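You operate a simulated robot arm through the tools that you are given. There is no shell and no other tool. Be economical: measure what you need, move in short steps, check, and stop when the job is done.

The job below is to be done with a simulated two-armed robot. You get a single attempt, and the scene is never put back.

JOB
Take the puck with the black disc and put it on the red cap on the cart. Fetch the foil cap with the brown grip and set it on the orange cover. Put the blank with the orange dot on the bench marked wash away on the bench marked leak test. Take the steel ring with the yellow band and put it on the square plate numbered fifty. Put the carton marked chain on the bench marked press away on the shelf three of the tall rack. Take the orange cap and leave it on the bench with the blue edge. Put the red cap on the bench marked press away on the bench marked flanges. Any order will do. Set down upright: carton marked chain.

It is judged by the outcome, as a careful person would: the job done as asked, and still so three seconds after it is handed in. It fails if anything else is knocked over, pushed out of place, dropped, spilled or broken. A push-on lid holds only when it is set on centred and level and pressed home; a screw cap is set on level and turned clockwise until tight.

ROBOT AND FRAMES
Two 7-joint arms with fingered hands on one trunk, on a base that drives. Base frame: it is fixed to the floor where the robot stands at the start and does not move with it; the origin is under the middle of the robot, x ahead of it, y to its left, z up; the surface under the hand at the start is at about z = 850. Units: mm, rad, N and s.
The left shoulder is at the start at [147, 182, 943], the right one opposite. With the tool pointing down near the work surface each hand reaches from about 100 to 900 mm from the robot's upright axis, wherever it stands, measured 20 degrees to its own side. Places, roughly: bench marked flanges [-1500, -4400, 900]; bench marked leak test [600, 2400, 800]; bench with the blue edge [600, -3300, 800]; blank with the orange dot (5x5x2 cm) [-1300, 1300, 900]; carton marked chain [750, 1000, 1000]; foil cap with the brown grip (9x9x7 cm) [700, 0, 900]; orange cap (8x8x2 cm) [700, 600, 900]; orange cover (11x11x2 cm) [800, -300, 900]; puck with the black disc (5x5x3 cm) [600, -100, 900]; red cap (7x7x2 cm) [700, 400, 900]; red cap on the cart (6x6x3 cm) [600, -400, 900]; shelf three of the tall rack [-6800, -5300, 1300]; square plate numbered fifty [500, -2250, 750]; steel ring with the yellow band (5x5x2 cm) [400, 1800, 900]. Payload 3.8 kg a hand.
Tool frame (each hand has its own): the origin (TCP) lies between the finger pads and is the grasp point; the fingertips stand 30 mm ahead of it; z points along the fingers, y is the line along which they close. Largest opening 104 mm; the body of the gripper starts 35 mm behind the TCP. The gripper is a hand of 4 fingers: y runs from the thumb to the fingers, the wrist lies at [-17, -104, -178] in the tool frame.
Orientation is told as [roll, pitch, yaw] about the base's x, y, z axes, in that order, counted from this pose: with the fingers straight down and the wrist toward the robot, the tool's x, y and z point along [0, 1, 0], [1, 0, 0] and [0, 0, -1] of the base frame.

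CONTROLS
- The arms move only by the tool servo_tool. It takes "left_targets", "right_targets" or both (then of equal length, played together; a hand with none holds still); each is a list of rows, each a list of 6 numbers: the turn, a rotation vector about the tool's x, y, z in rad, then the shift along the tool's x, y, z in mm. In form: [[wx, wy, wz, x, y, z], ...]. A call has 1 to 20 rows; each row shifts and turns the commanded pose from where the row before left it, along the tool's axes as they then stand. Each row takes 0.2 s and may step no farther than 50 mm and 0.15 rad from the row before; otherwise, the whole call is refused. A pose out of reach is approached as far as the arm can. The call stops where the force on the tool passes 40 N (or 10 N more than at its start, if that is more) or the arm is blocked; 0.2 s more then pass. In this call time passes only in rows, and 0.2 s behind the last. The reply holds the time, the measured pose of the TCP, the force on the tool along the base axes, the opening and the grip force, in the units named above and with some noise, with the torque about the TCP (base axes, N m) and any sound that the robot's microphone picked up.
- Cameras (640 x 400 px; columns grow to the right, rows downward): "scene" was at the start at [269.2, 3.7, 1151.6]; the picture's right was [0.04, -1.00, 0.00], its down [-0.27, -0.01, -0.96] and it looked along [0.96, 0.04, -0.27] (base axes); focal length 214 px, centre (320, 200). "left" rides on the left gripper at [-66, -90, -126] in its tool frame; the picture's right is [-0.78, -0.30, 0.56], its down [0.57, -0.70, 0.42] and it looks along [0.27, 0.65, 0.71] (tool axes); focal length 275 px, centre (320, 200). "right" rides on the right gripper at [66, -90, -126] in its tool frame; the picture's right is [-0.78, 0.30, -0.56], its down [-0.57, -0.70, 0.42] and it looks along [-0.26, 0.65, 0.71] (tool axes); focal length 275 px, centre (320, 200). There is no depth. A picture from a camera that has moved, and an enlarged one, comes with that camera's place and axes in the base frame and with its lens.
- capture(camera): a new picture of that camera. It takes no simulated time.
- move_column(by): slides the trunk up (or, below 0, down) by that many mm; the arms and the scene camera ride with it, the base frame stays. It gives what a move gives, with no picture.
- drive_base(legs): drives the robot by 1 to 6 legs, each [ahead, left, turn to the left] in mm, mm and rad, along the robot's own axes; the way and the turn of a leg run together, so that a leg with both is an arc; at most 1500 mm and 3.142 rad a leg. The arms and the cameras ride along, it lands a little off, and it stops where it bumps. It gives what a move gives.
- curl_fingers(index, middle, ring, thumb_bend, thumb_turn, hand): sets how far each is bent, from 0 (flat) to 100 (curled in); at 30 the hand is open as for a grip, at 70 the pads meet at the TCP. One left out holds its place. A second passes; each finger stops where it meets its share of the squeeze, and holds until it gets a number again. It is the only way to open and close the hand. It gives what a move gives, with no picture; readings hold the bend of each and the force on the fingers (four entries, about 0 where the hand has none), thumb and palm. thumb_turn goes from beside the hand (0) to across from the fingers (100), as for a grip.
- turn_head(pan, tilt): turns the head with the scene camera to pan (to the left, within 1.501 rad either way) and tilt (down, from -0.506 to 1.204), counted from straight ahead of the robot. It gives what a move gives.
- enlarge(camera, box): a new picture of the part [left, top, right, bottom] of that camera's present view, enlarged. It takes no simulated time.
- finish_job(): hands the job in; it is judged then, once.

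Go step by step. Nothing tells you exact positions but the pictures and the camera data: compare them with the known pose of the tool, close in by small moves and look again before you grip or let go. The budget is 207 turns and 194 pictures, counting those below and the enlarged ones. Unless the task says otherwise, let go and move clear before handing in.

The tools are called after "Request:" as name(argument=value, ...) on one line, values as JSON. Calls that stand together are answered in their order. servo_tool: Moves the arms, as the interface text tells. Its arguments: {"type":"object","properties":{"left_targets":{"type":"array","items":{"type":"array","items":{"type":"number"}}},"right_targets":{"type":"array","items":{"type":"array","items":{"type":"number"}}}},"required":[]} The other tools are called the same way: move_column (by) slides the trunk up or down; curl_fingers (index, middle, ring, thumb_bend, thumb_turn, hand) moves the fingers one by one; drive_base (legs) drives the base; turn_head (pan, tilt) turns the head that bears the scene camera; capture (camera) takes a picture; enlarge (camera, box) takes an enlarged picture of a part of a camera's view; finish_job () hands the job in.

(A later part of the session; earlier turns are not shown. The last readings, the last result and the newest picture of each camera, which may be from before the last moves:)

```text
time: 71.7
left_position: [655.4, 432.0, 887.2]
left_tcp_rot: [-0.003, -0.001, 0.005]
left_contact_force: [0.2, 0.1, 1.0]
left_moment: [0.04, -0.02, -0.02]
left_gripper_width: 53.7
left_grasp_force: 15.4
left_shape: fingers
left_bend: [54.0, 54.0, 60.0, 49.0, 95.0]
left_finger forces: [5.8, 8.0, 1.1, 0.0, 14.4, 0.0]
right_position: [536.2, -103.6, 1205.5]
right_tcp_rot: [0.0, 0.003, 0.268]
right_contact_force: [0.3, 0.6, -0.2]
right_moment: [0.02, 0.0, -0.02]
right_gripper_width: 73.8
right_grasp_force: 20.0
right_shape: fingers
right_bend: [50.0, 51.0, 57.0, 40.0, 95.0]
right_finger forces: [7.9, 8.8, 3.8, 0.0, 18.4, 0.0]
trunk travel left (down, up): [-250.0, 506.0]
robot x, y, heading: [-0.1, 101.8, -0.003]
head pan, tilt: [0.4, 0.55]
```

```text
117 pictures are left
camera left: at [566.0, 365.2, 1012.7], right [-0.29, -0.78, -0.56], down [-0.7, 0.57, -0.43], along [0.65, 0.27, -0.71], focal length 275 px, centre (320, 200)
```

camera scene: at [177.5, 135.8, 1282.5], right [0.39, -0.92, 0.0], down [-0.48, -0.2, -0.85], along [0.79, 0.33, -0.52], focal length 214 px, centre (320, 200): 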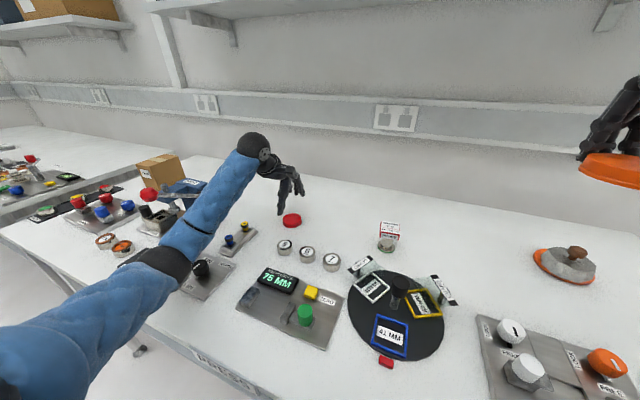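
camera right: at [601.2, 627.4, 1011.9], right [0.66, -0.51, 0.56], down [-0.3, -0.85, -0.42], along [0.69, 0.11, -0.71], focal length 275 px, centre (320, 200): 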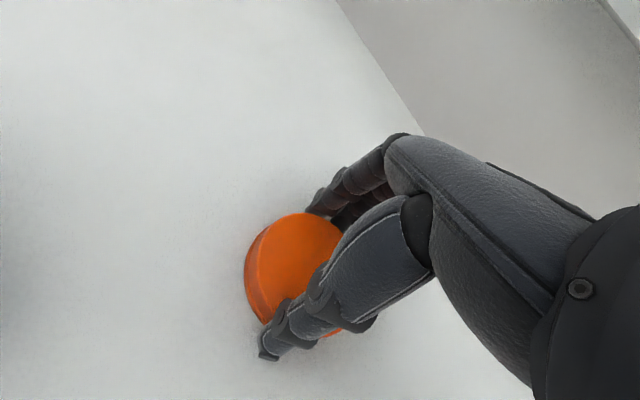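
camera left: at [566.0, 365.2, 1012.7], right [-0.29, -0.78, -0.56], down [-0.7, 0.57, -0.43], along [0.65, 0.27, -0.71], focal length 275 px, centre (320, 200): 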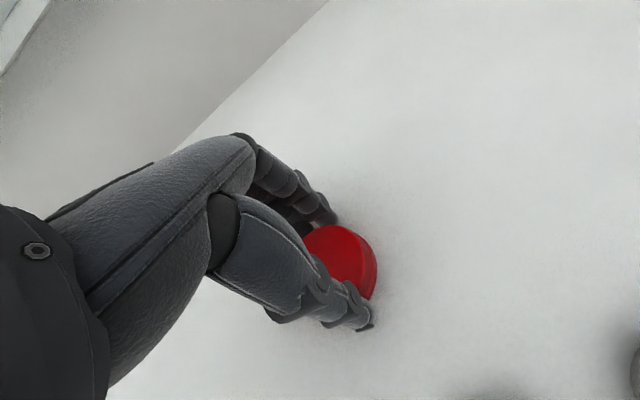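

Gripped at 15 N. I'll lift and retract both hands to carrying poses, then look down the room to the right.

Request:
servo_tool(left_targets=[[0, 0, 0, 0, 0, -15], [0, 0, 0, 0, 0, -45], [0, 0, 0, 0, 0, -45], [0, 0, 0, 0, -35, -33], [0, 0, 0, 0, -48, 0], [0, 0, 0, -15, -45, 0], [0, 0, 0, -15, -45, 0]], right_targets=[[0, 0, 0.1, 0, 0, 0], [0, 0, 0.1, 0, 0, 0], [0, 0, 0.07, 0, 0, 20], [0, 0, 0, 0, -20, 30], [0, 0, 0, 0, -20, 20], [0, 0, 0, 0, -20, 20], [0, 0, 0, 0, -20, 20]])

Request:
turn_head(pan=-1.2, tilt=0.3)

Request:
capture(camera="scene")

Request:
capture(camera="left")

```text
time: 73.3
left_position: [481.6, 399.8, 1025.0]
left_tcp_rot: [-0.003, -0.001, 0.006]
left_contact_force: [0.5, -0.5, 0.0]
left_moment: [0.0, 0.03, 0.01]
left_gripper_width: 53.9
left_grasp_force: 14.6
left_shape: fingers
left_bend: [54.0, 54.0, 61.0, 49.0, 95.0]
left_finger forces: [5.9, 7.8, 1.0, 0.0, 14.3, 0.0]
right_position: [455.3, -104.5, 1096.1]
right_tcp_rot: [-0.002, 0.0, -0.002]
right_contact_force: [0.1, -0.1, -0.4]
right_moment: [0.01, 0.01, -0.02]
right_gripper_width: 73.9
right_grasp_force: 19.9
right_shape: fingers
right_bend: [50.0, 51.0, 57.0, 40.0, 95.0]
right_finger forces: [7.9, 8.9, 3.8, 0.0, 18.3, 0.0]
trunk travel left (down, up): [-250.0, 506.0]
robot x, y, heading: [0.7, 99.1, -0.005]
head pan, tilt: [0.4, 0.55]
```

```text
time: 74.9
left_position: [480.3, 400.8, 1024.0]
left_tcp_rot: [-0.003, -0.001, 0.006]
left_contact_force: [0.8, 0.2, -0.4]
left_moment: [-0.01, 0.0, 0.0]
left_gripper_width: 53.7
left_grasp_force: 14.9
left_shape: fingers
left_bend: [54.0, 54.0, 61.0, 49.0, 95.0]
left_finger forces: [5.9, 7.8, 1.0, 0.0, 14.2, 0.0]
right_position: [456.0, -104.3, 1096.2]
right_tcp_rot: [-0.002, 0.005, 0.0]
right_contact_force: [-0.1, -0.2, -0.5]
right_moment: [0.02, -0.05, -0.03]
right_gripper_width: 73.6
right_grasp_force: 19.9
right_shape: fingers
right_bend: [50.0, 51.0, 57.0, 40.0, 95.0]
right_finger forces: [7.9, 8.8, 3.8, 0.0, 18.4, 0.1]
trunk travel left (down, up): [-250.0, 506.0]
robot x, y, heading: [-2.4, 100.6, -0.004]
head pan, tilt: [-1.201, 0.3]
```

```text
116 pictures are left
camera scene: at [128.2, 13.7, 1305.5], right [-0.93, -0.36, 0.0], down [-0.11, 0.28, -0.96], along [0.34, -0.89, -0.3], focal length 214 px, centre (320, 200)
```

scene: 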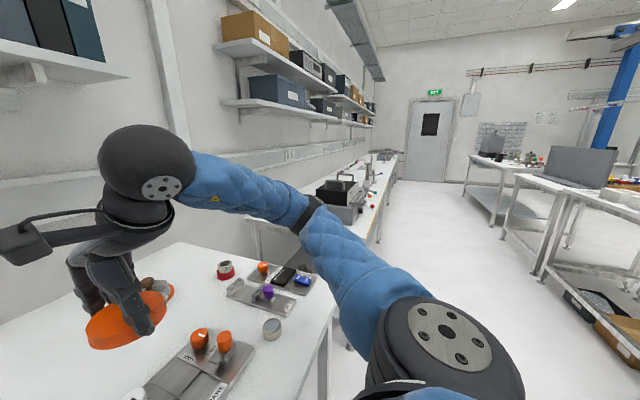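

```text
115 pictures are left
camera left: at [392.2, 335.0, 1149.6], right [-0.29, -0.78, -0.56], down [-0.7, 0.57, -0.43], along [0.65, 0.27, -0.71], focal length 275 px, centre (320, 200)
```

left: 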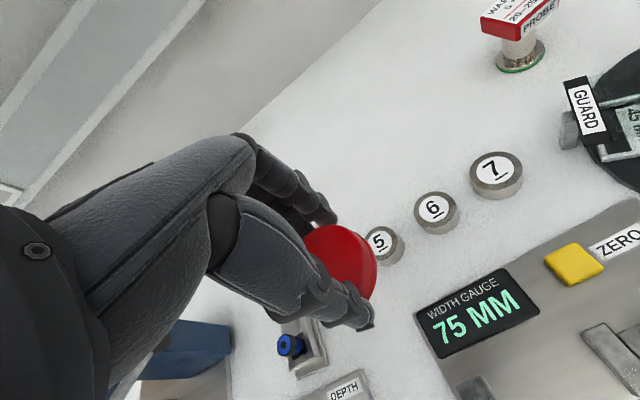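

The corridor is wide: wall benches on one side and island benches beyond x≈-1150. I'll back off 350 mm and travel right to about y=-2600.

Request:
drive_base(legs=[[-350, 0, 0], [0, -1350, 0], [0, -1350, 0]])

Request:
turn_head(pan=-0.5, tilt=0.4)

Request:
capture(camera="scene")

Request:
turn_head(pan=0.5, tilt=0.4)

Request:
capture(camera="scene")

```text
time: 89.8
left_position: [157.8, -2270.5, 1024.6]
left_tcp_rot: [-0.003, -0.001, 0.037]
left_contact_force: [-0.4, -0.1, -0.2]
left_moment: [-0.03, 0.01, -0.02]
left_gripper_width: 53.5
left_grasp_force: 14.8
left_shape: fingers
left_bend: [54.0, 54.0, 61.0, 49.0, 95.0]
left_finger forces: [5.9, 7.8, 1.0, 0.0, 14.2, 0.1]
right_position: [148.9, -2773.8, 1094.9]
right_tcp_rot: [-0.001, 0.003, 0.033]
right_contact_force: [0.3, -0.4, 0.1]
right_moment: [0.03, -0.04, 0.01]
right_gripper_width: 73.8
right_grasp_force: 19.4
right_shape: fingers
right_bend: [50.0, 51.0, 57.0, 40.0, 95.0]
right_finger forces: [7.8, 8.9, 3.8, 0.1, 18.4, 0.0]
trunk travel left (down, up): [-250.0, 506.0]
robot x, y, heading: [-317.7, -2585.9, 0.03]
head pan, tilt: [-1.201, 0.3]
```

```text
time: 90.9
left_position: [158.3, -2269.0, 1024.0]
left_tcp_rot: [-0.003, 0.0, 0.037]
left_contact_force: [-0.2, 0.7, 0.0]
left_moment: [0.03, -0.01, 0.01]
left_gripper_width: 53.5
left_grasp_force: 14.4
left_shape: fingers
left_bend: [54.0, 54.0, 61.0, 49.0, 95.0]
left_finger forces: [6.0, 7.8, 1.0, 0.1, 14.1, 0.0]
right_position: [148.5, -2775.2, 1095.6]
right_tcp_rot: [-0.003, 0.004, 0.031]
right_contact_force: [-0.1, -1.1, 0.5]
right_moment: [-0.01, 0.0, 0.01]
right_gripper_width: 73.6
right_grasp_force: 19.2
right_shape: fingers
right_bend: [50.0, 51.0, 57.0, 40.0, 95.0]
right_finger forces: [7.9, 8.9, 3.8, 0.0, 18.4, 0.0]
trunk travel left (down, up): [-250.0, 506.0]
robot x, y, heading: [-314.0, -2584.0, 0.026]
head pan, tilt: [-0.499, 0.4]
```

```text
114 pictures are left
camera scene: at [-136.6, -2624.0, 1296.3], right [-0.45, -0.89, 0.0], down [-0.35, 0.18, -0.92], along [0.82, -0.42, -0.39], focal length 214 px, centre (320, 200)
```

scene: 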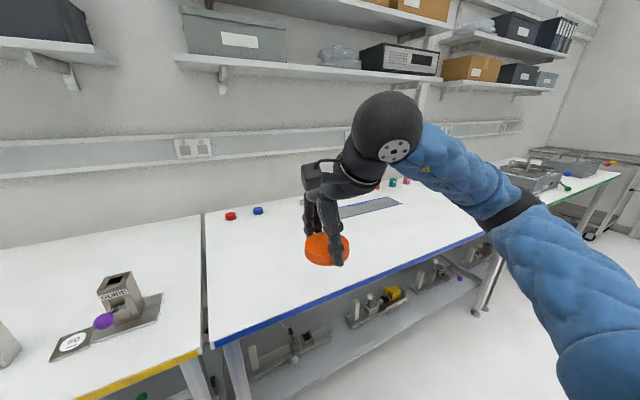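

```text
time: 92.2
left_position: [158.3, -2269.7, 1023.5]
left_tcp_rot: [-0.003, -0.003, 0.036]
left_contact_force: [-0.4, 0.2, 0.3]
left_moment: [0.0, 0.03, -0.02]
left_gripper_width: 53.5
left_grasp_force: 14.2
left_shape: fingers
left_bend: [54.0, 54.0, 61.0, 49.0, 95.0]
left_finger forces: [6.0, 7.8, 1.0, 0.1, 14.1, 0.0]
right_position: [148.2, -2774.3, 1096.3]
right_tcp_rot: [-0.002, 0.004, 0.032]
right_contact_force: [0.0, -0.6, 0.0]
right_moment: [-0.01, 0.02, -0.03]
right_gripper_width: 73.8
right_grasp_force: 19.1
right_shape: fingers
right_bend: [50.0, 51.0, 57.0, 40.0, 95.0]
right_finger forces: [7.9, 8.9, 3.8, 0.0, 18.4, 0.0]
trunk travel left (down, up): [-250.0, 506.0]
robot x, y, heading: [-315.4, -2583.2, 0.035]
head pan, tilt: [0.499, 0.4]
```

```text
113 pictures are left
camera scene: at [-139.3, -2535.4, 1296.3], right [0.51, -0.86, 0.0], down [-0.34, -0.2, -0.92], along [0.79, 0.47, -0.39], focal length 214 px, centre (320, 200)
```

scene: 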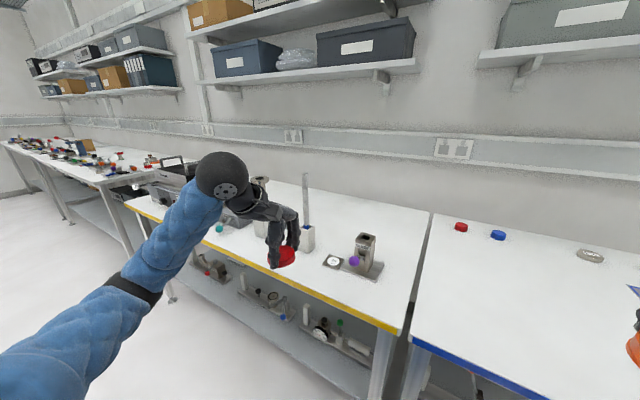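

The blue-edged bench is ahead (front edge x≈261, top z≈800), empty in front. I'll drive up to it and plan to put the orange cap near [470,-3000].

Request:
drive_base(legs=[[0, -260, -0.03], [300, 0, 0]])

Request:
servo_tool(right_targets=[[0, 0, 0, 0, 0, 45], [0, 0, 0, 0, 0, 45], [0, 0, 0, 0, 0, 45], [0, 0, 0, 0, 0, 45], [0, 0, 0, 0, 0, 30]])

Request:
turn_head(pan=-0.4, tilt=0.6)

Request:
capture(camera="scene")

Request:
capture(camera="right")

```text
time: 95.7
left_position: [477.7, -2542.5, 1022.9]
left_tcp_rot: [-0.004, -0.001, 0.001]
left_contact_force: [0.5, -0.4, -0.1]
left_moment: [0.02, 0.0, -0.01]
left_gripper_width: 53.8
left_grasp_force: 14.3
left_shape: fingers
left_bend: [54.0, 54.0, 61.0, 49.0, 95.0]
left_finger forces: [5.8, 7.8, 0.9, 0.1, 14.0, 0.1]
right_position: [449.9, -3047.0, 1095.7]
right_tcp_rot: [-0.001, 0.002, -0.006]
right_contact_force: [-0.1, -1.3, -0.5]
right_moment: [-0.01, 0.01, 0.0]
right_gripper_width: 73.6
right_grasp_force: 19.4
right_shape: fingers
right_bend: [50.0, 51.0, 57.0, 40.0, 95.0]
right_finger forces: [7.9, 8.9, 3.8, 0.0, 18.4, 0.0]
trunk travel left (down, up): [-250.0, 506.0]
robot x, y, heading: [-8.2, -2835.6, -0.006]
head pan, tilt: [0.499, 0.4]
```

```text
time: 96.9
left_position: [477.4, -2542.7, 1023.5]
left_tcp_rot: [-0.004, -0.002, 0.0]
left_contact_force: [-0.6, -0.1, -0.1]
left_moment: [0.02, 0.02, -0.02]
left_gripper_width: 53.6
left_grasp_force: 14.5
left_shape: fingers
left_bend: [54.0, 54.0, 61.0, 49.0, 95.0]
left_finger forces: [5.9, 7.8, 1.0, 0.0, 14.1, 0.0]
right_position: [448.2, -3046.1, 886.8]
right_tcp_rot: [-0.003, 0.005, -0.006]
right_contact_force: [0.6, 0.2, -0.6]
right_moment: [0.04, -0.01, 0.0]
right_gripper_width: 73.3
right_grasp_force: 19.4
right_shape: fingers
right_bend: [50.0, 51.0, 57.0, 40.0, 95.0]
right_finger forces: [7.8, 8.7, 3.7, 0.0, 18.2, 0.0]
trunk travel left (down, up): [-250.0, 506.0]
robot x, y, heading: [-3.6, -2840.0, -0.002]
head pan, tilt: [0.499, 0.4]
```

```text
time: 98.1
left_position: [476.3, -2543.4, 1023.7]
left_tcp_rot: [-0.004, -0.002, 0.0]
left_contact_force: [0.4, 0.3, 0.0]
left_moment: [0.0, 0.01, -0.02]
left_gripper_width: 53.7
left_grasp_force: 14.2
left_shape: fingers
left_bend: [54.0, 54.0, 61.0, 49.0, 95.0]
left_finger forces: [5.9, 7.7, 1.0, 0.1, 14.1, 0.1]
right_position: [446.4, -3047.1, 887.6]
right_tcp_rot: [-0.001, 0.002, -0.003]
right_contact_force: [0.4, 0.0, 0.3]
right_moment: [-0.01, 0.0, 0.03]
right_gripper_width: 73.5
right_grasp_force: 19.5
right_shape: fingers
right_bend: [50.0, 51.0, 57.0, 40.0, 95.0]
right_finger forces: [7.7, 8.7, 3.8, 0.0, 18.1, 0.0]
trunk travel left (down, up): [-250.0, 506.0]
robot x, y, heading: [-6.1, -2840.5, -0.009]
head pan, tilt: [-0.4, 0.6]
```

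```text
112 pictures are left
camera scene: at [169.5, -2875.6, 1278.1], right [-0.39, -0.92, 0.0], down [-0.52, 0.22, -0.83], along [0.76, -0.32, -0.56], focal length 214 px, centre (320, 200)
```

scene: 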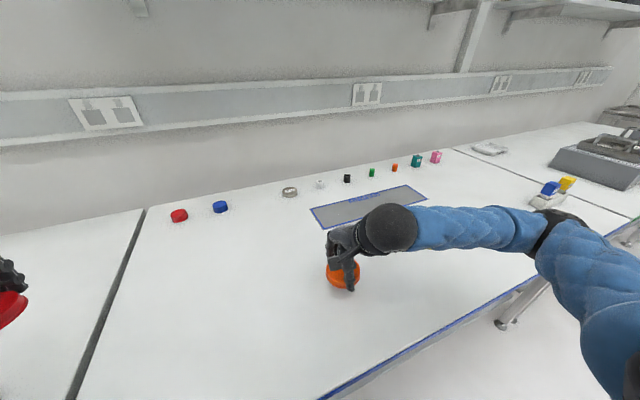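

```text
111 pictures are left
camera right: at [358.5, -2979.6, 1012.9], right [0.29, -0.78, 0.56], down [-0.71, -0.57, -0.42], along [0.65, -0.27, -0.72], focal length 275 px, centre (320, 200)
```

right: 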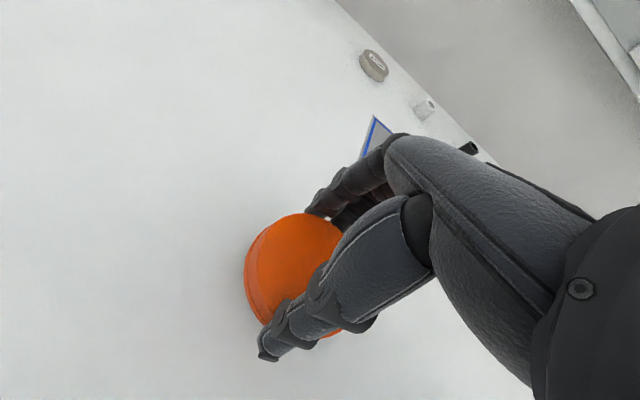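

Clear spot below. I'll lower the orange cap to the bench.

Request:
servo_tool(right_targets=[[0, 0, 0, 0, 0, 20], [0, 0, 0, 0, 0, 20], [0, 0, 0, 0, 0, 4]])

Request:
servo_tool(right_targets=[[0, 0, 0, 0, 0, 2], [0, 0, 0, 0, 0, 2]])

Request:
enlarge(camera="scene", box=[270, 180, 430, 320])

```text
time: 98.9
left_position: [476.9, -2541.5, 1023.1]
left_tcp_rot: [-0.006, 0.0, 0.0]
left_contact_force: [0.0, 0.5, 0.6]
left_moment: [-0.01, 0.03, 0.03]
left_gripper_width: 53.8
left_grasp_force: 14.5
left_shape: fingers
left_bend: [54.0, 54.0, 61.0, 49.0, 95.0]
left_finger forces: [6.0, 7.7, 0.9, 0.0, 14.1, 0.0]
right_position: [446.9, -3045.9, 842.5]
right_tcp_rot: [0.0, 0.002, -0.005]
right_contact_force: [-0.4, 0.0, -0.5]
right_moment: [0.0, 0.01, -0.02]
right_gripper_width: 73.6
right_grasp_force: 19.3
right_shape: fingers
right_bend: [50.0, 51.0, 57.0, 40.0, 95.0]
right_finger forces: [7.8, 8.6, 3.8, 0.0, 18.1, 0.0]
trunk travel left (down, up): [-250.0, 506.0]
robot x, y, heading: [-5.3, -2839.4, -0.006]
head pan, tilt: [-0.4, 0.6]
```

```text
time: 99.5
left_position: [476.4, -2542.7, 1024.6]
left_tcp_rot: [-0.003, -0.001, 0.0]
left_contact_force: [-0.1, 0.5, -0.2]
left_moment: [-0.06, 0.0, -0.01]
left_gripper_width: 53.8
left_grasp_force: 14.4
left_shape: fingers
left_bend: [54.0, 54.0, 61.0, 49.0, 95.0]
left_finger forces: [5.9, 7.8, 1.1, 0.0, 14.1, 0.1]
right_position: [448.0, -3047.4, 837.1]
right_tcp_rot: [-0.001, 0.001, -0.007]
right_contact_force: [-0.1, 0.6, -0.1]
right_moment: [0.0, 0.05, 0.0]
right_gripper_width: 73.5
right_grasp_force: 19.7
right_shape: fingers
right_bend: [50.0, 51.0, 57.0, 40.0, 95.0]
right_finger forces: [7.8, 8.7, 3.8, 0.1, 18.0, 0.0]
trunk travel left (down, up): [-250.0, 506.0]
robot x, y, heading: [-9.5, -2843.2, -0.007]
head pan, tilt: [-0.4, 0.6]
```

```text
2.86 times, centred on (350, 250) of scene
camera zoom: at [169.5, -2875.6, 1278.0], right [-0.39, -0.92, 0.0], down [-0.52, 0.22, -0.82], along [0.76, -0.33, -0.57], focal length 613 px, centre (234, 57)
```

zoom: 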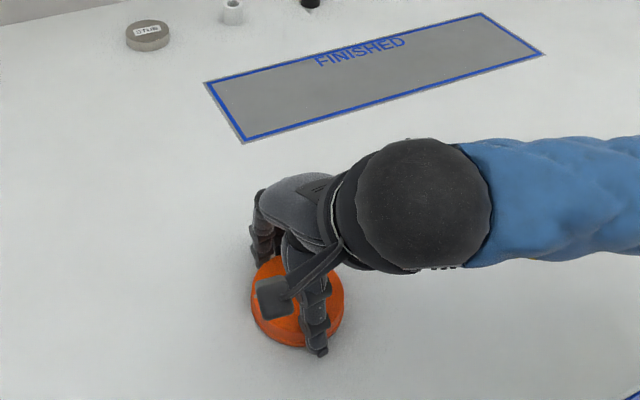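

Very close. I'll continue in 1 mm steps.

Request:
servo_tool(right_targets=[[0, 0, 0, 0, 0, 1], [0, 0, 0, 0, 0, 1]])

Request:
servo_tool(right_targets=[[0, 0, 0, 0, 0, 1]])

```text
time: 100.1
left_position: [476.5, -2542.4, 1023.7]
left_tcp_rot: [-0.003, -0.002, 0.0]
left_contact_force: [-0.2, -0.6, -0.5]
left_moment: [0.0, -0.02, -0.01]
left_gripper_width: 53.9
left_grasp_force: 14.4
left_shape: fingers
left_bend: [54.0, 54.0, 61.0, 49.0, 95.0]
left_finger forces: [5.9, 7.8, 1.0, 0.0, 14.1, 0.0]
right_position: [447.8, -3047.3, 835.2]
right_tcp_rot: [-0.003, 0.002, -0.006]
right_contact_force: [-1.0, 0.1, 2.5]
right_moment: [-0.05, -0.11, 0.0]
right_gripper_width: 73.8
right_grasp_force: 21.4
right_shape: fingers
right_bend: [50.0, 51.0, 57.0, 40.0, 95.0]
right_finger forces: [7.7, 12.7, 3.8, 0.1, 18.5, 0.0]
trunk travel left (down, up): [-250.0, 506.0]
robot x, y, heading: [-6.0, -2839.6, -0.004]
head pan, tilt: [-0.4, 0.6]
```

```text
time: 100.5
left_position: [475.6, -2541.7, 1025.3]
left_tcp_rot: [-0.002, -0.004, 0.0]
left_contact_force: [-0.5, 0.7, 0.7]
left_moment: [0.02, 0.01, 0.02]
left_gripper_width: 53.5
left_grasp_force: 14.7
left_shape: fingers
left_bend: [54.0, 54.0, 61.0, 49.0, 95.0]
left_finger forces: [5.9, 7.8, 1.0, 0.0, 14.0, 0.1]
right_position: [448.2, -3047.3, 835.8]
right_tcp_rot: [-0.002, 0.0, -0.005]
right_contact_force: [-0.4, -0.7, 9.7]
right_moment: [-0.1, -0.33, -0.05]
right_gripper_width: 73.7
right_grasp_force: 24.9
right_shape: fingers
right_bend: [50.0, 51.0, 57.0, 39.0, 95.0]
right_finger forces: [7.5, 19.5, 3.7, 0.0, 18.9, 0.1]
trunk travel left (down, up): [-250.0, 506.0]
robot x, y, heading: [-6.1, -2838.8, -0.002]
head pan, tilt: [-0.4, 0.6]
```

Set down. I'll release and lift the right hand.

Request:
curl_fingers(hand="right", index=40, middle=40, ring=40, thumb_bend=33)

Request:
curl_fingers(hand="right", index=30, middle=30, ring=30, thumb_bend=28)

Request:
servo_tool(right_targets=[[0, 0, 0, 0, 0, -20], [0, 0, 0, 0, 0, -45], [0, 0, 0, 0, 0, -45], [0, 0, 0, 0, 0, -45], [0, 0, 0, 0, 0, -45], [0, 0, 0, 0, 0, -45]])

Request:
capture(camera="scene")

Request:
turn_head(pan=-1.4, tilt=0.35)

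Request:
capture(camera="scene")

```text
time: 101.5
left_position: [476.7, -2541.0, 1023.7]
left_tcp_rot: [-0.003, -0.001, -0.001]
left_contact_force: [-0.6, 0.3, 0.4]
left_moment: [0.0, 0.0, -0.01]
left_gripper_width: 53.6
left_grasp_force: 14.1
left_shape: fingers
left_bend: [54.0, 54.0, 61.0, 49.0, 95.0]
left_finger forces: [5.9, 7.8, 1.0, 0.0, 14.1, 0.0]
right_position: [447.0, -3048.7, 834.2]
right_tcp_rot: [-0.001, 0.002, -0.003]
right_contact_force: [0.5, -0.6, 0.2]
right_moment: [0.01, 0.01, -0.02]
right_gripper_width: 88.5
right_grasp_force: 0.1
right_shape: fingers
right_bend: [40.0, 40.0, 40.0, 33.0, 97.0]
right_finger forces: [0.0, 0.5, 0.0, 0.1, 0.2, 0.0]
trunk travel left (down, up): [-250.0, 506.0]
robot x, y, heading: [-7.0, -2840.3, -0.007]
head pan, tilt: [-0.4, 0.6]
```

```text
time: 102.5
left_position: [476.5, -2541.5, 1023.6]
left_tcp_rot: [-0.005, -0.003, -0.001]
left_contact_force: [-0.4, 0.5, -0.3]
left_moment: [0.01, 0.0, 0.0]
left_gripper_width: 53.8
left_grasp_force: 13.9
left_shape: fingers
left_bend: [54.0, 54.0, 61.0, 49.0, 95.0]
left_finger forces: [5.9, 7.8, 1.0, 0.1, 14.1, 0.0]
right_position: [447.9, -3046.2, 834.0]
right_tcp_rot: [-0.001, 0.004, -0.007]
right_contact_force: [-0.2, -0.4, -0.4]
right_moment: [-0.03, -0.03, -0.03]
right_gripper_width: 105.6
right_grasp_force: 0.1
right_shape: fingers
right_bend: [30.0, 30.0, 30.0, 28.0, 97.0]
right_finger forces: [0.0, 0.0, 0.0, 0.1, 0.1, 0.1]
trunk travel left (down, up): [-250.0, 506.0]
robot x, y, heading: [-4.3, -2839.7, -0.006]
head pan, tilt: [-0.4, 0.6]
```

```text
time: 103.9
left_position: [475.8, -2541.5, 1024.5]
left_tcp_rot: [-0.003, -0.003, 0.0]
left_contact_force: [0.2, 1.3, -1.0]
left_moment: [0.04, 0.03, 0.0]
left_gripper_width: 53.8
left_grasp_force: 14.6
left_shape: fingers
left_bend: [54.0, 54.0, 61.0, 49.0, 95.0]
left_finger forces: [5.9, 7.9, 1.0, 0.0, 14.1, 0.1]
right_position: [446.2, -3047.1, 1081.2]
right_tcp_rot: [-0.002, 0.004, -0.008]
right_contact_force: [-0.4, 0.7, 0.0]
right_moment: [-0.01, 0.0, 0.01]
right_gripper_width: 106.1
right_grasp_force: 0.2
right_shape: fingers
right_bend: [30.0, 30.0, 30.0, 28.0, 97.0]
right_finger forces: [0.1, 0.0, 0.1, 0.1, 0.0, 0.0]
trunk travel left (down, up): [-250.0, 506.0]
robot x, y, heading: [-6.6, -2839.1, -0.008]
head pan, tilt: [-0.4, 0.6]
```

```text
109 pictures are left
camera scene: at [169.2, -2875.2, 1278.1], right [-0.39, -0.92, 0.0], down [-0.52, 0.22, -0.83], along [0.76, -0.33, -0.56], focal length 214 px, centre (320, 200)
```

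scene: 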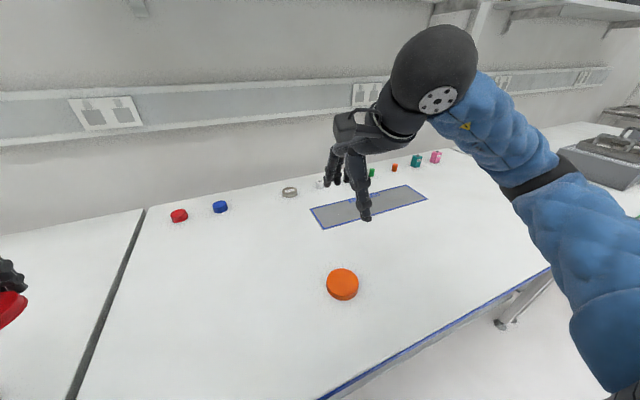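

```text
time: 105.2
left_position: [476.1, -2542.2, 1023.2]
left_tcp_rot: [-0.004, -0.002, 0.0]
left_contact_force: [-0.5, -0.8, -0.9]
left_moment: [0.0, 0.0, 0.0]
left_gripper_width: 53.7
left_grasp_force: 14.3
left_shape: fingers
left_bend: [54.0, 54.0, 61.0, 49.0, 95.0]
left_finger forces: [5.9, 7.8, 1.0, 0.1, 14.0, 0.0]
right_position: [447.7, -3048.1, 1080.2]
right_tcp_rot: [-0.004, 0.003, -0.004]
right_contact_force: [-1.1, -0.2, 1.0]
right_moment: [0.01, 0.01, 0.02]
right_gripper_width: 106.3
right_grasp_force: 0.0
right_shape: fingers
right_bend: [30.0, 30.0, 30.0, 28.0, 97.0]
right_finger forces: [0.0, 0.0, 0.1, 0.0, 0.1, 0.1]
trunk travel left (down, up): [-250.0, 506.0]
robot x, y, heading: [-6.6, -2839.1, -0.006]
head pan, tilt: [-1.4, 0.351]
```

```text
108 pictures are left
camera scene: at [103.7, -2932.6, 1300.8], right [-0.99, -0.17, 0.0], down [-0.06, 0.34, -0.94], along [0.16, -0.93, -0.34], focal length 214 px, centre (320, 200)
```

scene: 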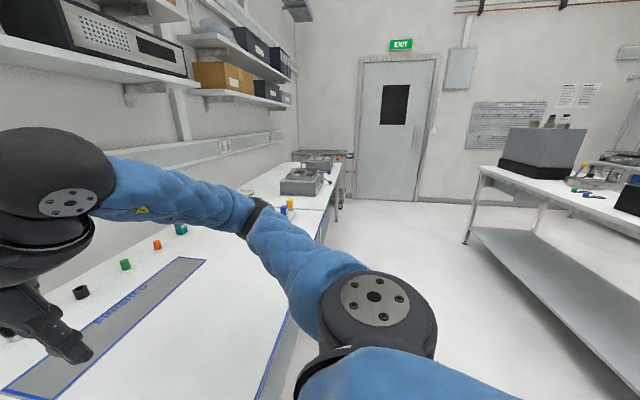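

The orange cap lies on the blue-edged bench. Next I'll take the red cap to the flanges bench (the island row); I'll back off, drive along the corridor and face the island.

Request:
drive_base(legs=[[-450, 0, 0], [0, 0, -1.5708], [1450, 0, 0], [0, 0, -1.5708]])

Request:
turn_head(pan=0.0, tilt=0.35)

Request:
capture(camera="scene")

```text
time: 122.3
left_position: [-957.4, -4592.1, 1023.4]
left_tcp_rot: [-0.004, -0.002, -3.132]
left_contact_force: [-0.3, 0.2, 0.0]
left_moment: [0.03, -0.02, 0.01]
left_gripper_width: 52.5
left_grasp_force: 13.3
left_shape: fingers
left_bend: [55.0, 55.0, 61.0, 49.0, 95.0]
left_finger forces: [5.7, 7.5, 0.9, 0.0, 13.1, 0.0]
right_position: [-932.9, -4085.9, 1079.5]
right_tcp_rot: [-0.002, 0.004, -3.137]
right_contact_force: [-1.3, 0.3, 0.3]
right_moment: [0.01, 0.05, -0.01]
right_gripper_width: 105.9
right_grasp_force: 0.1
right_shape: fingers
right_bend: [30.0, 30.0, 30.0, 28.0, 97.0]
right_finger forces: [0.0, 0.0, 0.1, 0.1, 0.0, 0.0]
trunk travel left (down, up): [-250.0, 506.0]
robot x, y, heading: [-480.3, -4288.2, -3.135]
head pan, tilt: [-1.4, 0.351]
```

```text
time: 123.8
left_position: [-956.9, -4592.4, 1024.0]
left_tcp_rot: [-0.003, -0.002, -3.13]
left_contact_force: [-0.3, -0.1, -0.2]
left_moment: [-0.02, -0.01, 0.01]
left_gripper_width: 52.7
left_grasp_force: 13.8
left_shape: fingers
left_bend: [55.0, 55.0, 61.0, 49.0, 95.0]
left_finger forces: [5.7, 7.4, 1.0, 0.1, 13.1, 0.0]
right_position: [-933.0, -4087.3, 1080.6]
right_tcp_rot: [-0.003, 0.003, -3.136]
right_contact_force: [-0.4, -0.1, 0.4]
right_moment: [0.0, 0.03, 0.01]
right_gripper_width: 106.1
right_grasp_force: 0.0
right_shape: fingers
right_bend: [30.0, 30.0, 30.0, 28.0, 97.0]
right_finger forces: [0.0, 0.0, 0.0, 0.0, 0.1, 0.0]
trunk travel left (down, up): [-250.0, 506.0]
robot x, y, heading: [-476.0, -4294.3, -3.14]
head pan, tilt: [0.0, 0.351]
```

```text
107 pictures are left
camera scene: at [-663.6, -4289.3, 1300.8], right [-0.01, 1.0, 0.0], down [0.34, 0.0, -0.94], along [-0.94, 0.0, -0.34], focal length 214 px, centre (320, 200)
```

scene: 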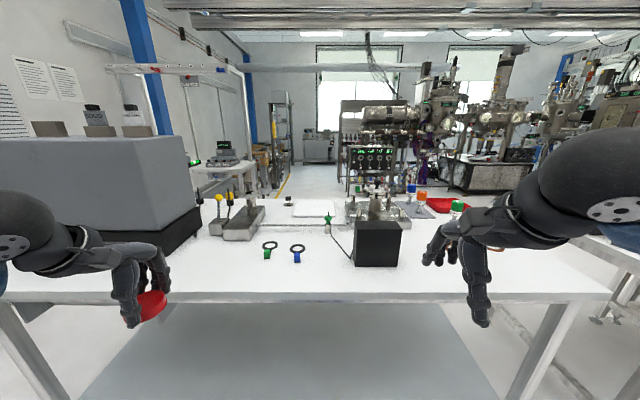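

I'm facing the island bench. I'll check its label and the free area.

Request:
enlarge(camera="scene", box=[160, 180, 480, 380])

Request:
turn_head(pan=0.0, tilt=0.8)

Request:
capture(camera="scene")

```text
2.00 times, centred on (320, 280) of scene
camera zoom: at [-663.6, -4289.3, 1300.8], right [-0.01, 1.0, 0.0], down [0.34, 0.0, -0.94], along [-0.94, 0.0, -0.34], focal length 429 px, centre (320, 40)
```

zoom: 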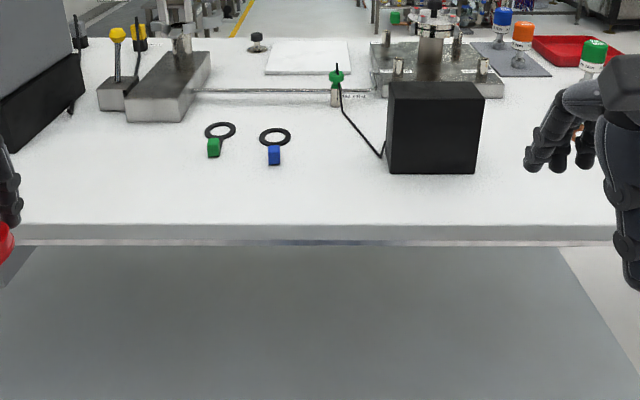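

```text
time: 124.7
left_position: [-957.3, -4592.4, 1025.3]
left_tcp_rot: [-0.005, -0.001, -3.132]
left_contact_force: [-0.4, 0.0, -0.6]
left_moment: [-0.04, 0.01, 0.02]
left_gripper_width: 53.0
left_grasp_force: 13.2
left_shape: fingers
left_bend: [55.0, 55.0, 61.0, 49.0, 95.0]
left_finger forces: [5.7, 7.3, 0.9, 0.0, 13.1, 0.0]
right_position: [-931.6, -4086.6, 1080.7]
right_tcp_rot: [-0.001, 0.004, -3.137]
right_contact_force: [0.2, -1.4, 1.0]
right_moment: [-0.04, -0.04, -0.01]
right_gripper_width: 106.0
right_grasp_force: 0.2
right_shape: fingers
right_bend: [30.0, 30.0, 30.0, 28.0, 97.0]
right_finger forces: [0.0, 0.0, 0.0, 0.0, 0.0, 0.0]
trunk travel left (down, up): [-250.0, 506.0]
robot x, y, heading: [-474.5, -4291.4, -3.133]
head pan, tilt: [0.0, 0.799]
```

```text
105 pictures are left
camera scene: at [-651.2, -4289.3, 1261.2], right [-0.01, 1.0, 0.0], down [0.72, 0.0, -0.7], along [-0.7, 0.0, -0.72], focal length 214 px, centre (320, 200)
```

scene: 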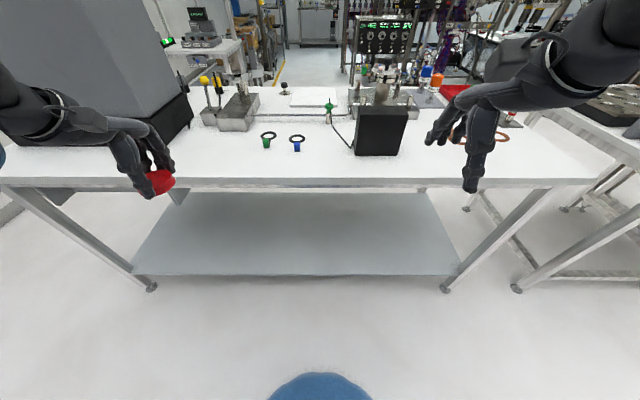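

This is the bench centred near [-1500,-4400]. There's a free spot about [-1200,-4590] in front; I'll drive 240 mm forward.

Request:
drive_base(legs=[[240, 0, 0]])

Request:
turn_head(pan=0.4, tilt=0.6)

Request:
capture(camera="scene")

Request:
capture(camera="left")

```text
time: 126.5
left_position: [-1195.3, -4595.4, 1023.5]
left_tcp_rot: [-0.004, -0.003, -3.127]
left_contact_force: [-1.1, -0.1, -0.8]
left_moment: [0.0, -0.01, 0.0]
left_gripper_width: 52.8
left_grasp_force: 14.0
left_shape: fingers
left_bend: [55.0, 55.0, 61.0, 49.0, 95.0]
left_finger forces: [5.7, 7.5, 0.9, 0.0, 13.1, 0.1]
right_position: [-1173.8, -4090.0, 1078.6]
right_tcp_rot: [-0.001, 0.004, -3.131]
right_contact_force: [0.1, -0.2, -0.1]
right_moment: [-0.01, -0.01, 0.02]
right_gripper_width: 106.0
right_grasp_force: 0.0
right_shape: fingers
right_bend: [30.0, 30.0, 30.0, 28.0, 97.0]
right_finger forces: [0.0, 0.1, 0.1, 0.0, 0.0, 0.1]
trunk travel left (down, up): [-250.0, 506.0]
robot x, y, heading: [-714.9, -4288.2, -3.134]
head pan, tilt: [0.0, 0.799]
```

```text
time: 127.3
left_position: [-1196.1, -4595.4, 1023.5]
left_tcp_rot: [-0.005, -0.002, -3.128]
left_contact_force: [0.1, -0.5, -0.3]
left_moment: [-0.03, 0.0, 0.02]
left_gripper_width: 52.8
left_grasp_force: 13.7
left_shape: fingers
left_bend: [55.0, 55.0, 61.0, 49.0, 95.0]
left_finger forces: [5.7, 7.5, 1.0, 0.0, 13.1, 0.0]
right_position: [-1172.0, -4090.0, 1079.7]
right_tcp_rot: [-0.002, 0.004, -3.131]
right_contact_force: [-0.1, -0.5, 0.1]
right_moment: [-0.02, -0.01, -0.01]
right_gripper_width: 106.0
right_grasp_force: 0.1
right_shape: fingers
right_bend: [30.0, 30.0, 30.0, 28.0, 97.0]
right_finger forces: [0.0, 0.0, 0.0, 0.0, 0.0, 0.1]
trunk travel left (down, up): [-250.0, 506.0]
robot x, y, heading: [-716.3, -4286.6, -3.134]
head pan, tilt: [0.4, 0.6]
```

```text
104 pictures are left
camera scene: at [-891.4, -4326.1, 1278.0], right [-0.4, 0.92, 0.0], down [0.52, 0.22, -0.82], along [-0.76, -0.33, -0.57], focal length 214 px, centre (320, 200)
```

scene: 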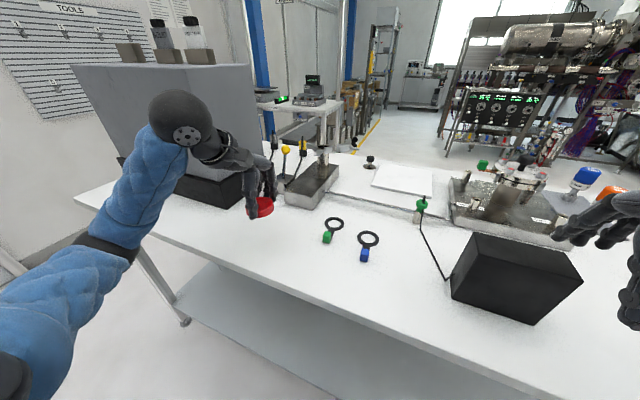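

```text
103 pictures are left
camera left: at [-1106.6, -4528.8, 1149.5], right [0.28, 0.78, -0.56], down [0.71, -0.56, -0.43], along [-0.65, -0.27, -0.71], focal length 275 px, centre (320, 200)
```

left: 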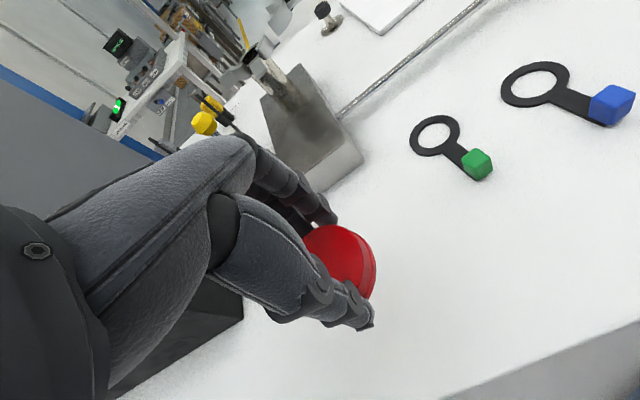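

The spot is clear. I'll lower the red cap towards the bench, stopping on contact.

Request:
servo_tool(left_targets=[[0, 0, 0, 0, 0, 35], [0, 0, 0, 0, 0, 35]])

Request:
enlarge(camera="scene", box=[190, 140, 350, 260])

```text
time: 128.0
left_position: [-1196.9, -4593.2, 953.7]
left_tcp_rot: [-0.004, -0.001, -3.127]
left_contact_force: [0.0, 0.0, 0.1]
left_moment: [0.04, 0.0, 0.01]
left_gripper_width: 53.0
left_grasp_force: 13.3
left_shape: fingers
left_bend: [55.0, 55.0, 61.0, 49.0, 95.0]
left_finger forces: [5.7, 7.3, 0.8, 0.0, 13.1, 0.0]
right_position: [-1174.0, -4089.1, 1080.4]
right_tcp_rot: [-0.003, 0.004, -3.133]
right_contact_force: [-0.5, 0.2, 0.1]
right_moment: [-0.02, -0.01, -0.01]
right_gripper_width: 106.1
right_grasp_force: 0.1
right_shape: fingers
right_bend: [30.0, 30.0, 30.0, 28.0, 97.0]
right_finger forces: [0.0, 0.1, 0.0, 0.1, 0.0, 0.1]
trunk travel left (down, up): [-250.0, 506.0]
robot x, y, heading: [-720.6, -4292.6, -3.13]
head pan, tilt: [0.4, 0.6]
```

```text
3.33 times, centred on (270, 200) of scene
camera zoom: at [-891.4, -4326.2, 1278.0], right [-0.4, 0.92, 0.0], down [0.52, 0.22, -0.82], along [-0.76, -0.33, -0.57], focal length 715 px, centre (487, 200)
```

zoom: 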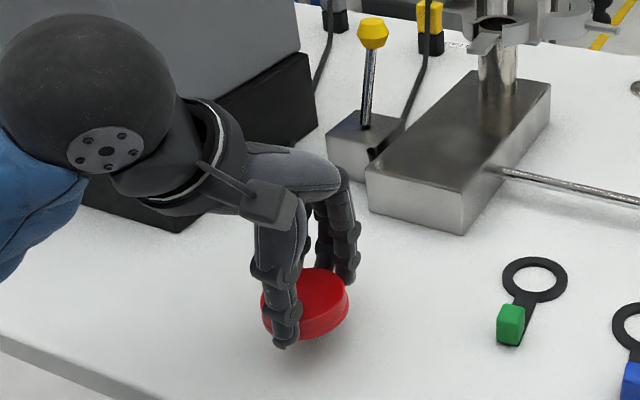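

Close to the surface already. I'll continue in small steps, watching the force.

Request:
servo_tool(left_targets=[[0, 0, 0, 0, 0, 4], [0, 0, 0, 0, 0, 4], [0, 0, 0, 0, 0, 3]])

Request:
servo_tool(left_targets=[[0, 0, 0, 0, 0, 2], [0, 0, 0, 0, 0, 2]])

Request:
enlarge(camera="scene", box=[190, 140, 350, 260])

```text
time: 128.8
left_position: [-1196.6, -4594.9, 942.1]
left_tcp_rot: [-0.004, -0.002, -3.128]
left_contact_force: [-0.6, -0.3, -0.4]
left_moment: [0.01, -0.03, -0.04]
left_gripper_width: 52.9
left_grasp_force: 13.6
left_shape: fingers
left_bend: [55.0, 55.0, 61.0, 49.0, 95.0]
left_finger forces: [5.7, 7.5, 0.9, 0.0, 13.1, 0.1]
right_position: [-1172.8, -4090.8, 1080.6]
right_tcp_rot: [0.0, 0.003, -3.131]
right_contact_force: [1.0, 0.8, -0.2]
right_moment: [-0.02, -0.01, -0.01]
right_gripper_width: 105.7
right_grasp_force: 0.0
right_shape: fingers
right_bend: [30.0, 30.0, 30.0, 28.0, 97.0]
right_finger forces: [0.0, 0.0, 0.0, 0.1, 0.0, 0.1]
trunk travel left (down, up): [-250.0, 506.0]
robot x, y, heading: [-716.4, -4292.9, -3.134]
head pan, tilt: [0.4, 0.6]
```

```text
time: 129.3
left_position: [-1195.9, -4595.2, 938.6]
left_tcp_rot: [-0.002, -0.004, -3.126]
left_contact_force: [-0.6, -0.4, -0.1]
left_moment: [0.0, 0.01, 0.01]
left_gripper_width: 52.8
left_grasp_force: 13.1
left_shape: fingers
left_bend: [55.0, 55.0, 61.0, 49.0, 95.0]
left_finger forces: [5.7, 7.4, 0.9, 0.1, 13.1, 0.0]
right_position: [-1173.2, -4089.9, 1080.0]
right_tcp_rot: [-0.003, 0.005, -3.133]
right_contact_force: [0.1, -0.2, -0.4]
right_moment: [-0.01, -0.01, 0.01]
right_gripper_width: 106.1
right_grasp_force: 0.1
right_shape: fingers
right_bend: [30.0, 30.0, 30.0, 28.0, 97.0]
right_finger forces: [0.1, 0.0, 0.0, 0.0, 0.1, 0.0]
trunk travel left (down, up): [-250.0, 506.0]
robot x, y, heading: [-715.7, -4292.0, -3.13]
head pan, tilt: [0.4, 0.6]
```

```text
3.33 times, centred on (270, 200) of scene
camera zoom: at [-891.4, -4326.1, 1278.0], right [-0.4, 0.92, 0.0], down [0.52, 0.22, -0.82], along [-0.76, -0.33, -0.57], focal length 715 px, centre (487, 200)
```

zoom: 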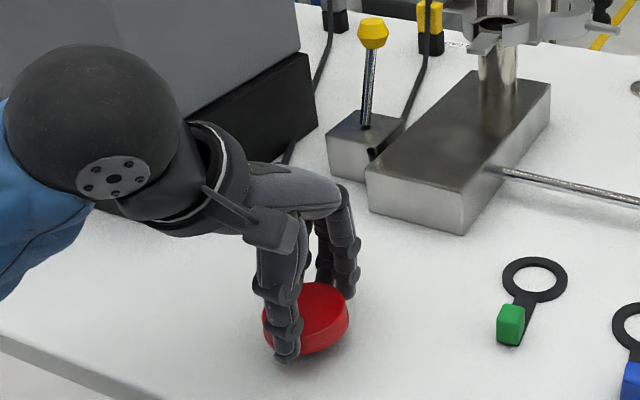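

Request:
servo_tool(left_targets=[[0, 0, 0, 0, 0, 1], [0, 0, 0, 0, 0, 1]])

Request:
servo_tool(left_targets=[[0, 0, 0, 0, 0, 1], [0, 0, 0, 0, 0, 1]])

Request:
enlarge(camera="scene", box=[230, 180, 310, 250])

```text
time: 129.9
left_position: [-1196.6, -4596.4, 936.3]
left_tcp_rot: [-0.003, -0.003, -3.127]
left_contact_force: [0.2, -1.0, -0.5]
left_moment: [-0.03, -0.01, -0.06]
left_gripper_width: 52.7
left_grasp_force: 13.3
left_shape: fingers
left_bend: [55.0, 55.0, 61.0, 49.0, 95.0]
left_finger forces: [5.8, 7.4, 0.9, 0.0, 13.1, 0.1]
right_position: [-1173.0, -4090.3, 1079.8]
right_tcp_rot: [-0.003, 0.004, -3.132]
right_contact_force: [-0.1, 0.4, 1.0]
right_moment: [0.0, 0.0, -0.03]
right_gripper_width: 106.1
right_grasp_force: 0.2
right_shape: fingers
right_bend: [30.0, 30.0, 30.0, 28.0, 97.0]
right_finger forces: [0.1, 0.0, 0.0, 0.1, 0.0, 0.0]
trunk travel left (down, up): [-250.0, 506.0]
robot x, y, heading: [-717.0, -4287.6, -3.136]
head pan, tilt: [0.4, 0.6]
```

```text
time: 130.6
left_position: [-1195.8, -4595.5, 933.2]
left_tcp_rot: [-0.004, -0.001, -3.127]
left_contact_force: [-0.1, 0.3, -1.4]
left_moment: [-0.02, -0.04, -0.02]
left_gripper_width: 53.0
left_grasp_force: 14.0
left_shape: fingers
left_bend: [55.0, 55.0, 61.0, 49.0, 95.0]
left_finger forces: [5.7, 7.4, 0.9, 0.1, 13.2, 0.0]
right_position: [-1173.3, -4089.3, 1080.2]
right_tcp_rot: [0.0, 0.004, -3.13]
right_contact_force: [0.9, 0.0, -0.5]
right_moment: [0.0, 0.02, 0.02]
right_gripper_width: 106.1
right_grasp_force: 0.0
right_shape: fingers
right_bend: [30.0, 30.0, 30.0, 28.0, 97.0]
right_finger forces: [0.0, 0.1, 0.0, 0.0, 0.0, 0.1]
trunk travel left (down, up): [-250.0, 506.0]
robot x, y, heading: [-714.9, -4292.3, -3.136]
head pan, tilt: [0.4, 0.6]
```

```text
5.71 times, centred on (270, 215) of scene
camera zoom: at [-891.4, -4326.1, 1278.0], right [-0.4, 0.92, 0.0], down [0.52, 0.22, -0.82], along [-0.76, -0.33, -0.57], focal length 1226 px, centre (606, 114)
```

zoom: 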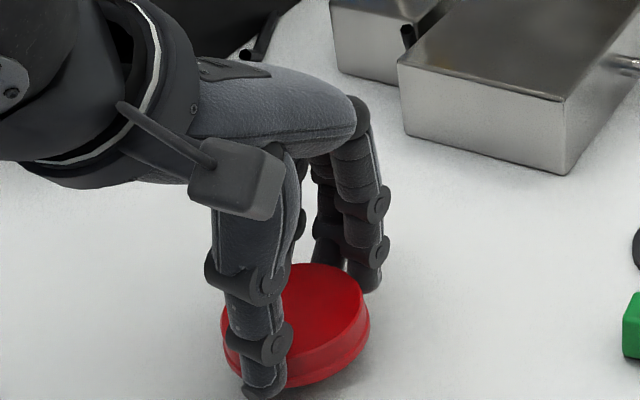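

Request:
servo_tool(left_targets=[[0, 0, 0, 0, 0, 1.5], [0, 0, 0, 0, 0, 1.5]])

Request:
servo_tool(left_targets=[[0, 0, 0, 0, 0, 1.5], [0, 0, 0, 0, 0, 1.5]])

Request:
enlarge(camera="scene", box=[230, 180, 310, 250])

```text
time: 131.2
left_position: [-1196.2, -4596.2, 932.0]
left_tcp_rot: [-0.003, -0.001, -3.127]
left_contact_force: [1.0, -1.0, -0.5]
left_moment: [0.05, 0.01, 0.04]
left_gripper_width: 53.0
left_grasp_force: 13.8
left_shape: fingers
left_bend: [55.0, 55.0, 61.0, 49.0, 95.0]
left_finger forces: [5.7, 7.4, 1.0, 0.0, 13.0, 0.0]
right_position: [-1173.2, -4089.9, 1079.9]
right_tcp_rot: [-0.001, 0.003, -3.131]
right_contact_force: [0.5, -0.4, -0.6]
right_moment: [-0.01, -0.03, -0.01]
right_gripper_width: 106.0
right_grasp_force: 0.1
right_shape: fingers
right_bend: [30.0, 30.0, 30.0, 28.0, 97.0]
right_finger forces: [0.0, 0.0, 0.0, 0.0, 0.0, 0.1]
trunk travel left (down, up): [-250.0, 506.0]
robot x, y, heading: [-720.0, -4287.5, -3.137]
head pan, tilt: [0.4, 0.6]
```

```text
time: 131.8
left_position: [-1196.3, -4596.0, 928.9]
left_tcp_rot: [-0.003, -0.002, -3.125]
left_contact_force: [-1.4, -0.5, -0.4]
left_moment: [0.0, -0.01, -0.01]
left_gripper_width: 52.9
left_grasp_force: 12.9
left_shape: fingers
left_bend: [55.0, 55.0, 61.0, 49.0, 95.0]
left_finger forces: [5.7, 7.4, 0.9, 0.0, 13.0, 0.0]
right_position: [-1172.9, -4088.5, 1080.3]
right_tcp_rot: [-0.002, 0.003, -3.131]
right_contact_force: [1.1, 0.5, -0.6]
right_moment: [0.04, 0.04, 0.04]
right_gripper_width: 106.1
right_grasp_force: 0.0
right_shape: fingers
right_bend: [30.0, 30.0, 30.0, 28.0, 97.0]
right_finger forces: [0.0, 0.1, 0.0, 0.1, 0.0, 0.0]
trunk travel left (down, up): [-250.0, 506.0]
robot x, y, heading: [-717.9, -4290.1, -3.132]
head pan, tilt: [0.4, 0.6]
```

```text
5.71 times, centred on (270, 215) of scene
camera zoom: at [-891.4, -4326.1, 1278.0], right [-0.4, 0.92, 0.0], down [0.52, 0.22, -0.82], along [-0.76, -0.33, -0.57], focal length 1226 px, centre (606, 114)
```

zoom: 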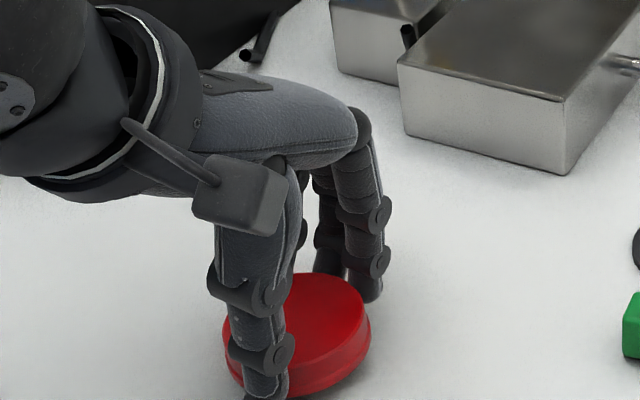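

Request:
servo_tool(left_targets=[[0, 0, 0, 0, 0, 2], [0, 0, 0, 0, 0, 2], [0, 0, 0, 0, 0, 2]])

Request:
servo_tool(left_targets=[[0, 0, 0, 0, 0, 2], [0, 0, 0, 0, 0, 2], [0, 0, 0, 0, 0, 2]])

Request:
enlarge(camera="scene", box=[210, 180, 310, 260])

```text
time: 132.6
left_position: [-1195.1, -4595.9, 923.2]
left_tcp_rot: [-0.004, -0.001, -3.129]
left_contact_force: [-0.1, -0.3, -0.6]
left_moment: [0.0, 0.0, 0.01]
left_gripper_width: 52.8
left_grasp_force: 13.6
left_shape: fingers
left_bend: [55.0, 55.0, 61.0, 49.0, 95.0]
left_finger forces: [5.6, 7.4, 0.9, 0.1, 13.1, 0.0]
right_position: [-1172.1, -4089.3, 1080.2]
right_tcp_rot: [-0.002, 0.004, -3.131]
right_contact_force: [0.9, -0.4, 0.4]
right_moment: [0.0, 0.0, 0.01]
right_gripper_width: 105.9
right_grasp_force: 0.0
right_shape: fingers
right_bend: [30.0, 30.0, 30.0, 28.0, 97.0]
right_finger forces: [0.1, 0.0, 0.0, 0.0, 0.1, 0.0]
trunk travel left (down, up): [-250.0, 506.0]
robot x, y, heading: [-720.8, -4288.8, -3.132]
head pan, tilt: [0.4, 0.6]
```

```text
time: 133.3
left_position: [-1196.7, -4595.4, 918.3]
left_tcp_rot: [-0.001, -0.001, -3.125]
left_contact_force: [0.9, 0.4, 1.4]
left_moment: [-0.02, 0.01, 0.01]
left_gripper_width: 53.0
left_grasp_force: 14.1
left_shape: fingers
left_bend: [55.0, 55.0, 61.0, 49.0, 95.0]
left_finger forces: [5.7, 7.5, 1.3, 0.0, 13.3, 0.0]
right_position: [-1172.9, -4088.9, 1079.8]
right_tcp_rot: [0.0, 0.003, -3.132]
right_contact_force: [-0.7, 0.1, -0.4]
right_moment: [-0.01, 0.01, 0.02]
right_gripper_width: 106.2
right_grasp_force: 0.2
right_shape: fingers
right_bend: [30.0, 30.0, 30.0, 28.0, 97.0]
right_finger forces: [0.0, 0.0, 0.1, 0.0, 0.1, 0.0]
trunk travel left (down, up): [-250.0, 506.0]
robot x, y, heading: [-719.1, -4292.3, -3.13]
head pan, tilt: [0.4, 0.6]
```

```text
5.00 times, centred on (260, 220) of scene
camera zoom: at [-891.3, -4326.0, 1278.1], right [-0.4, 0.92, 0.0], down [0.52, 0.22, -0.83], along [-0.76, -0.33, -0.56], focal length 1072 px, centre (620, 100)
```

zoom: 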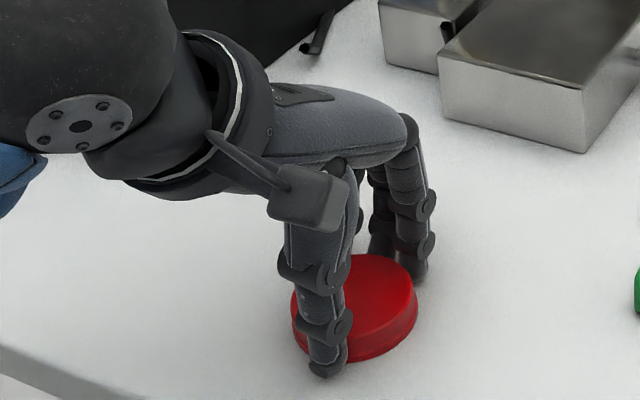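

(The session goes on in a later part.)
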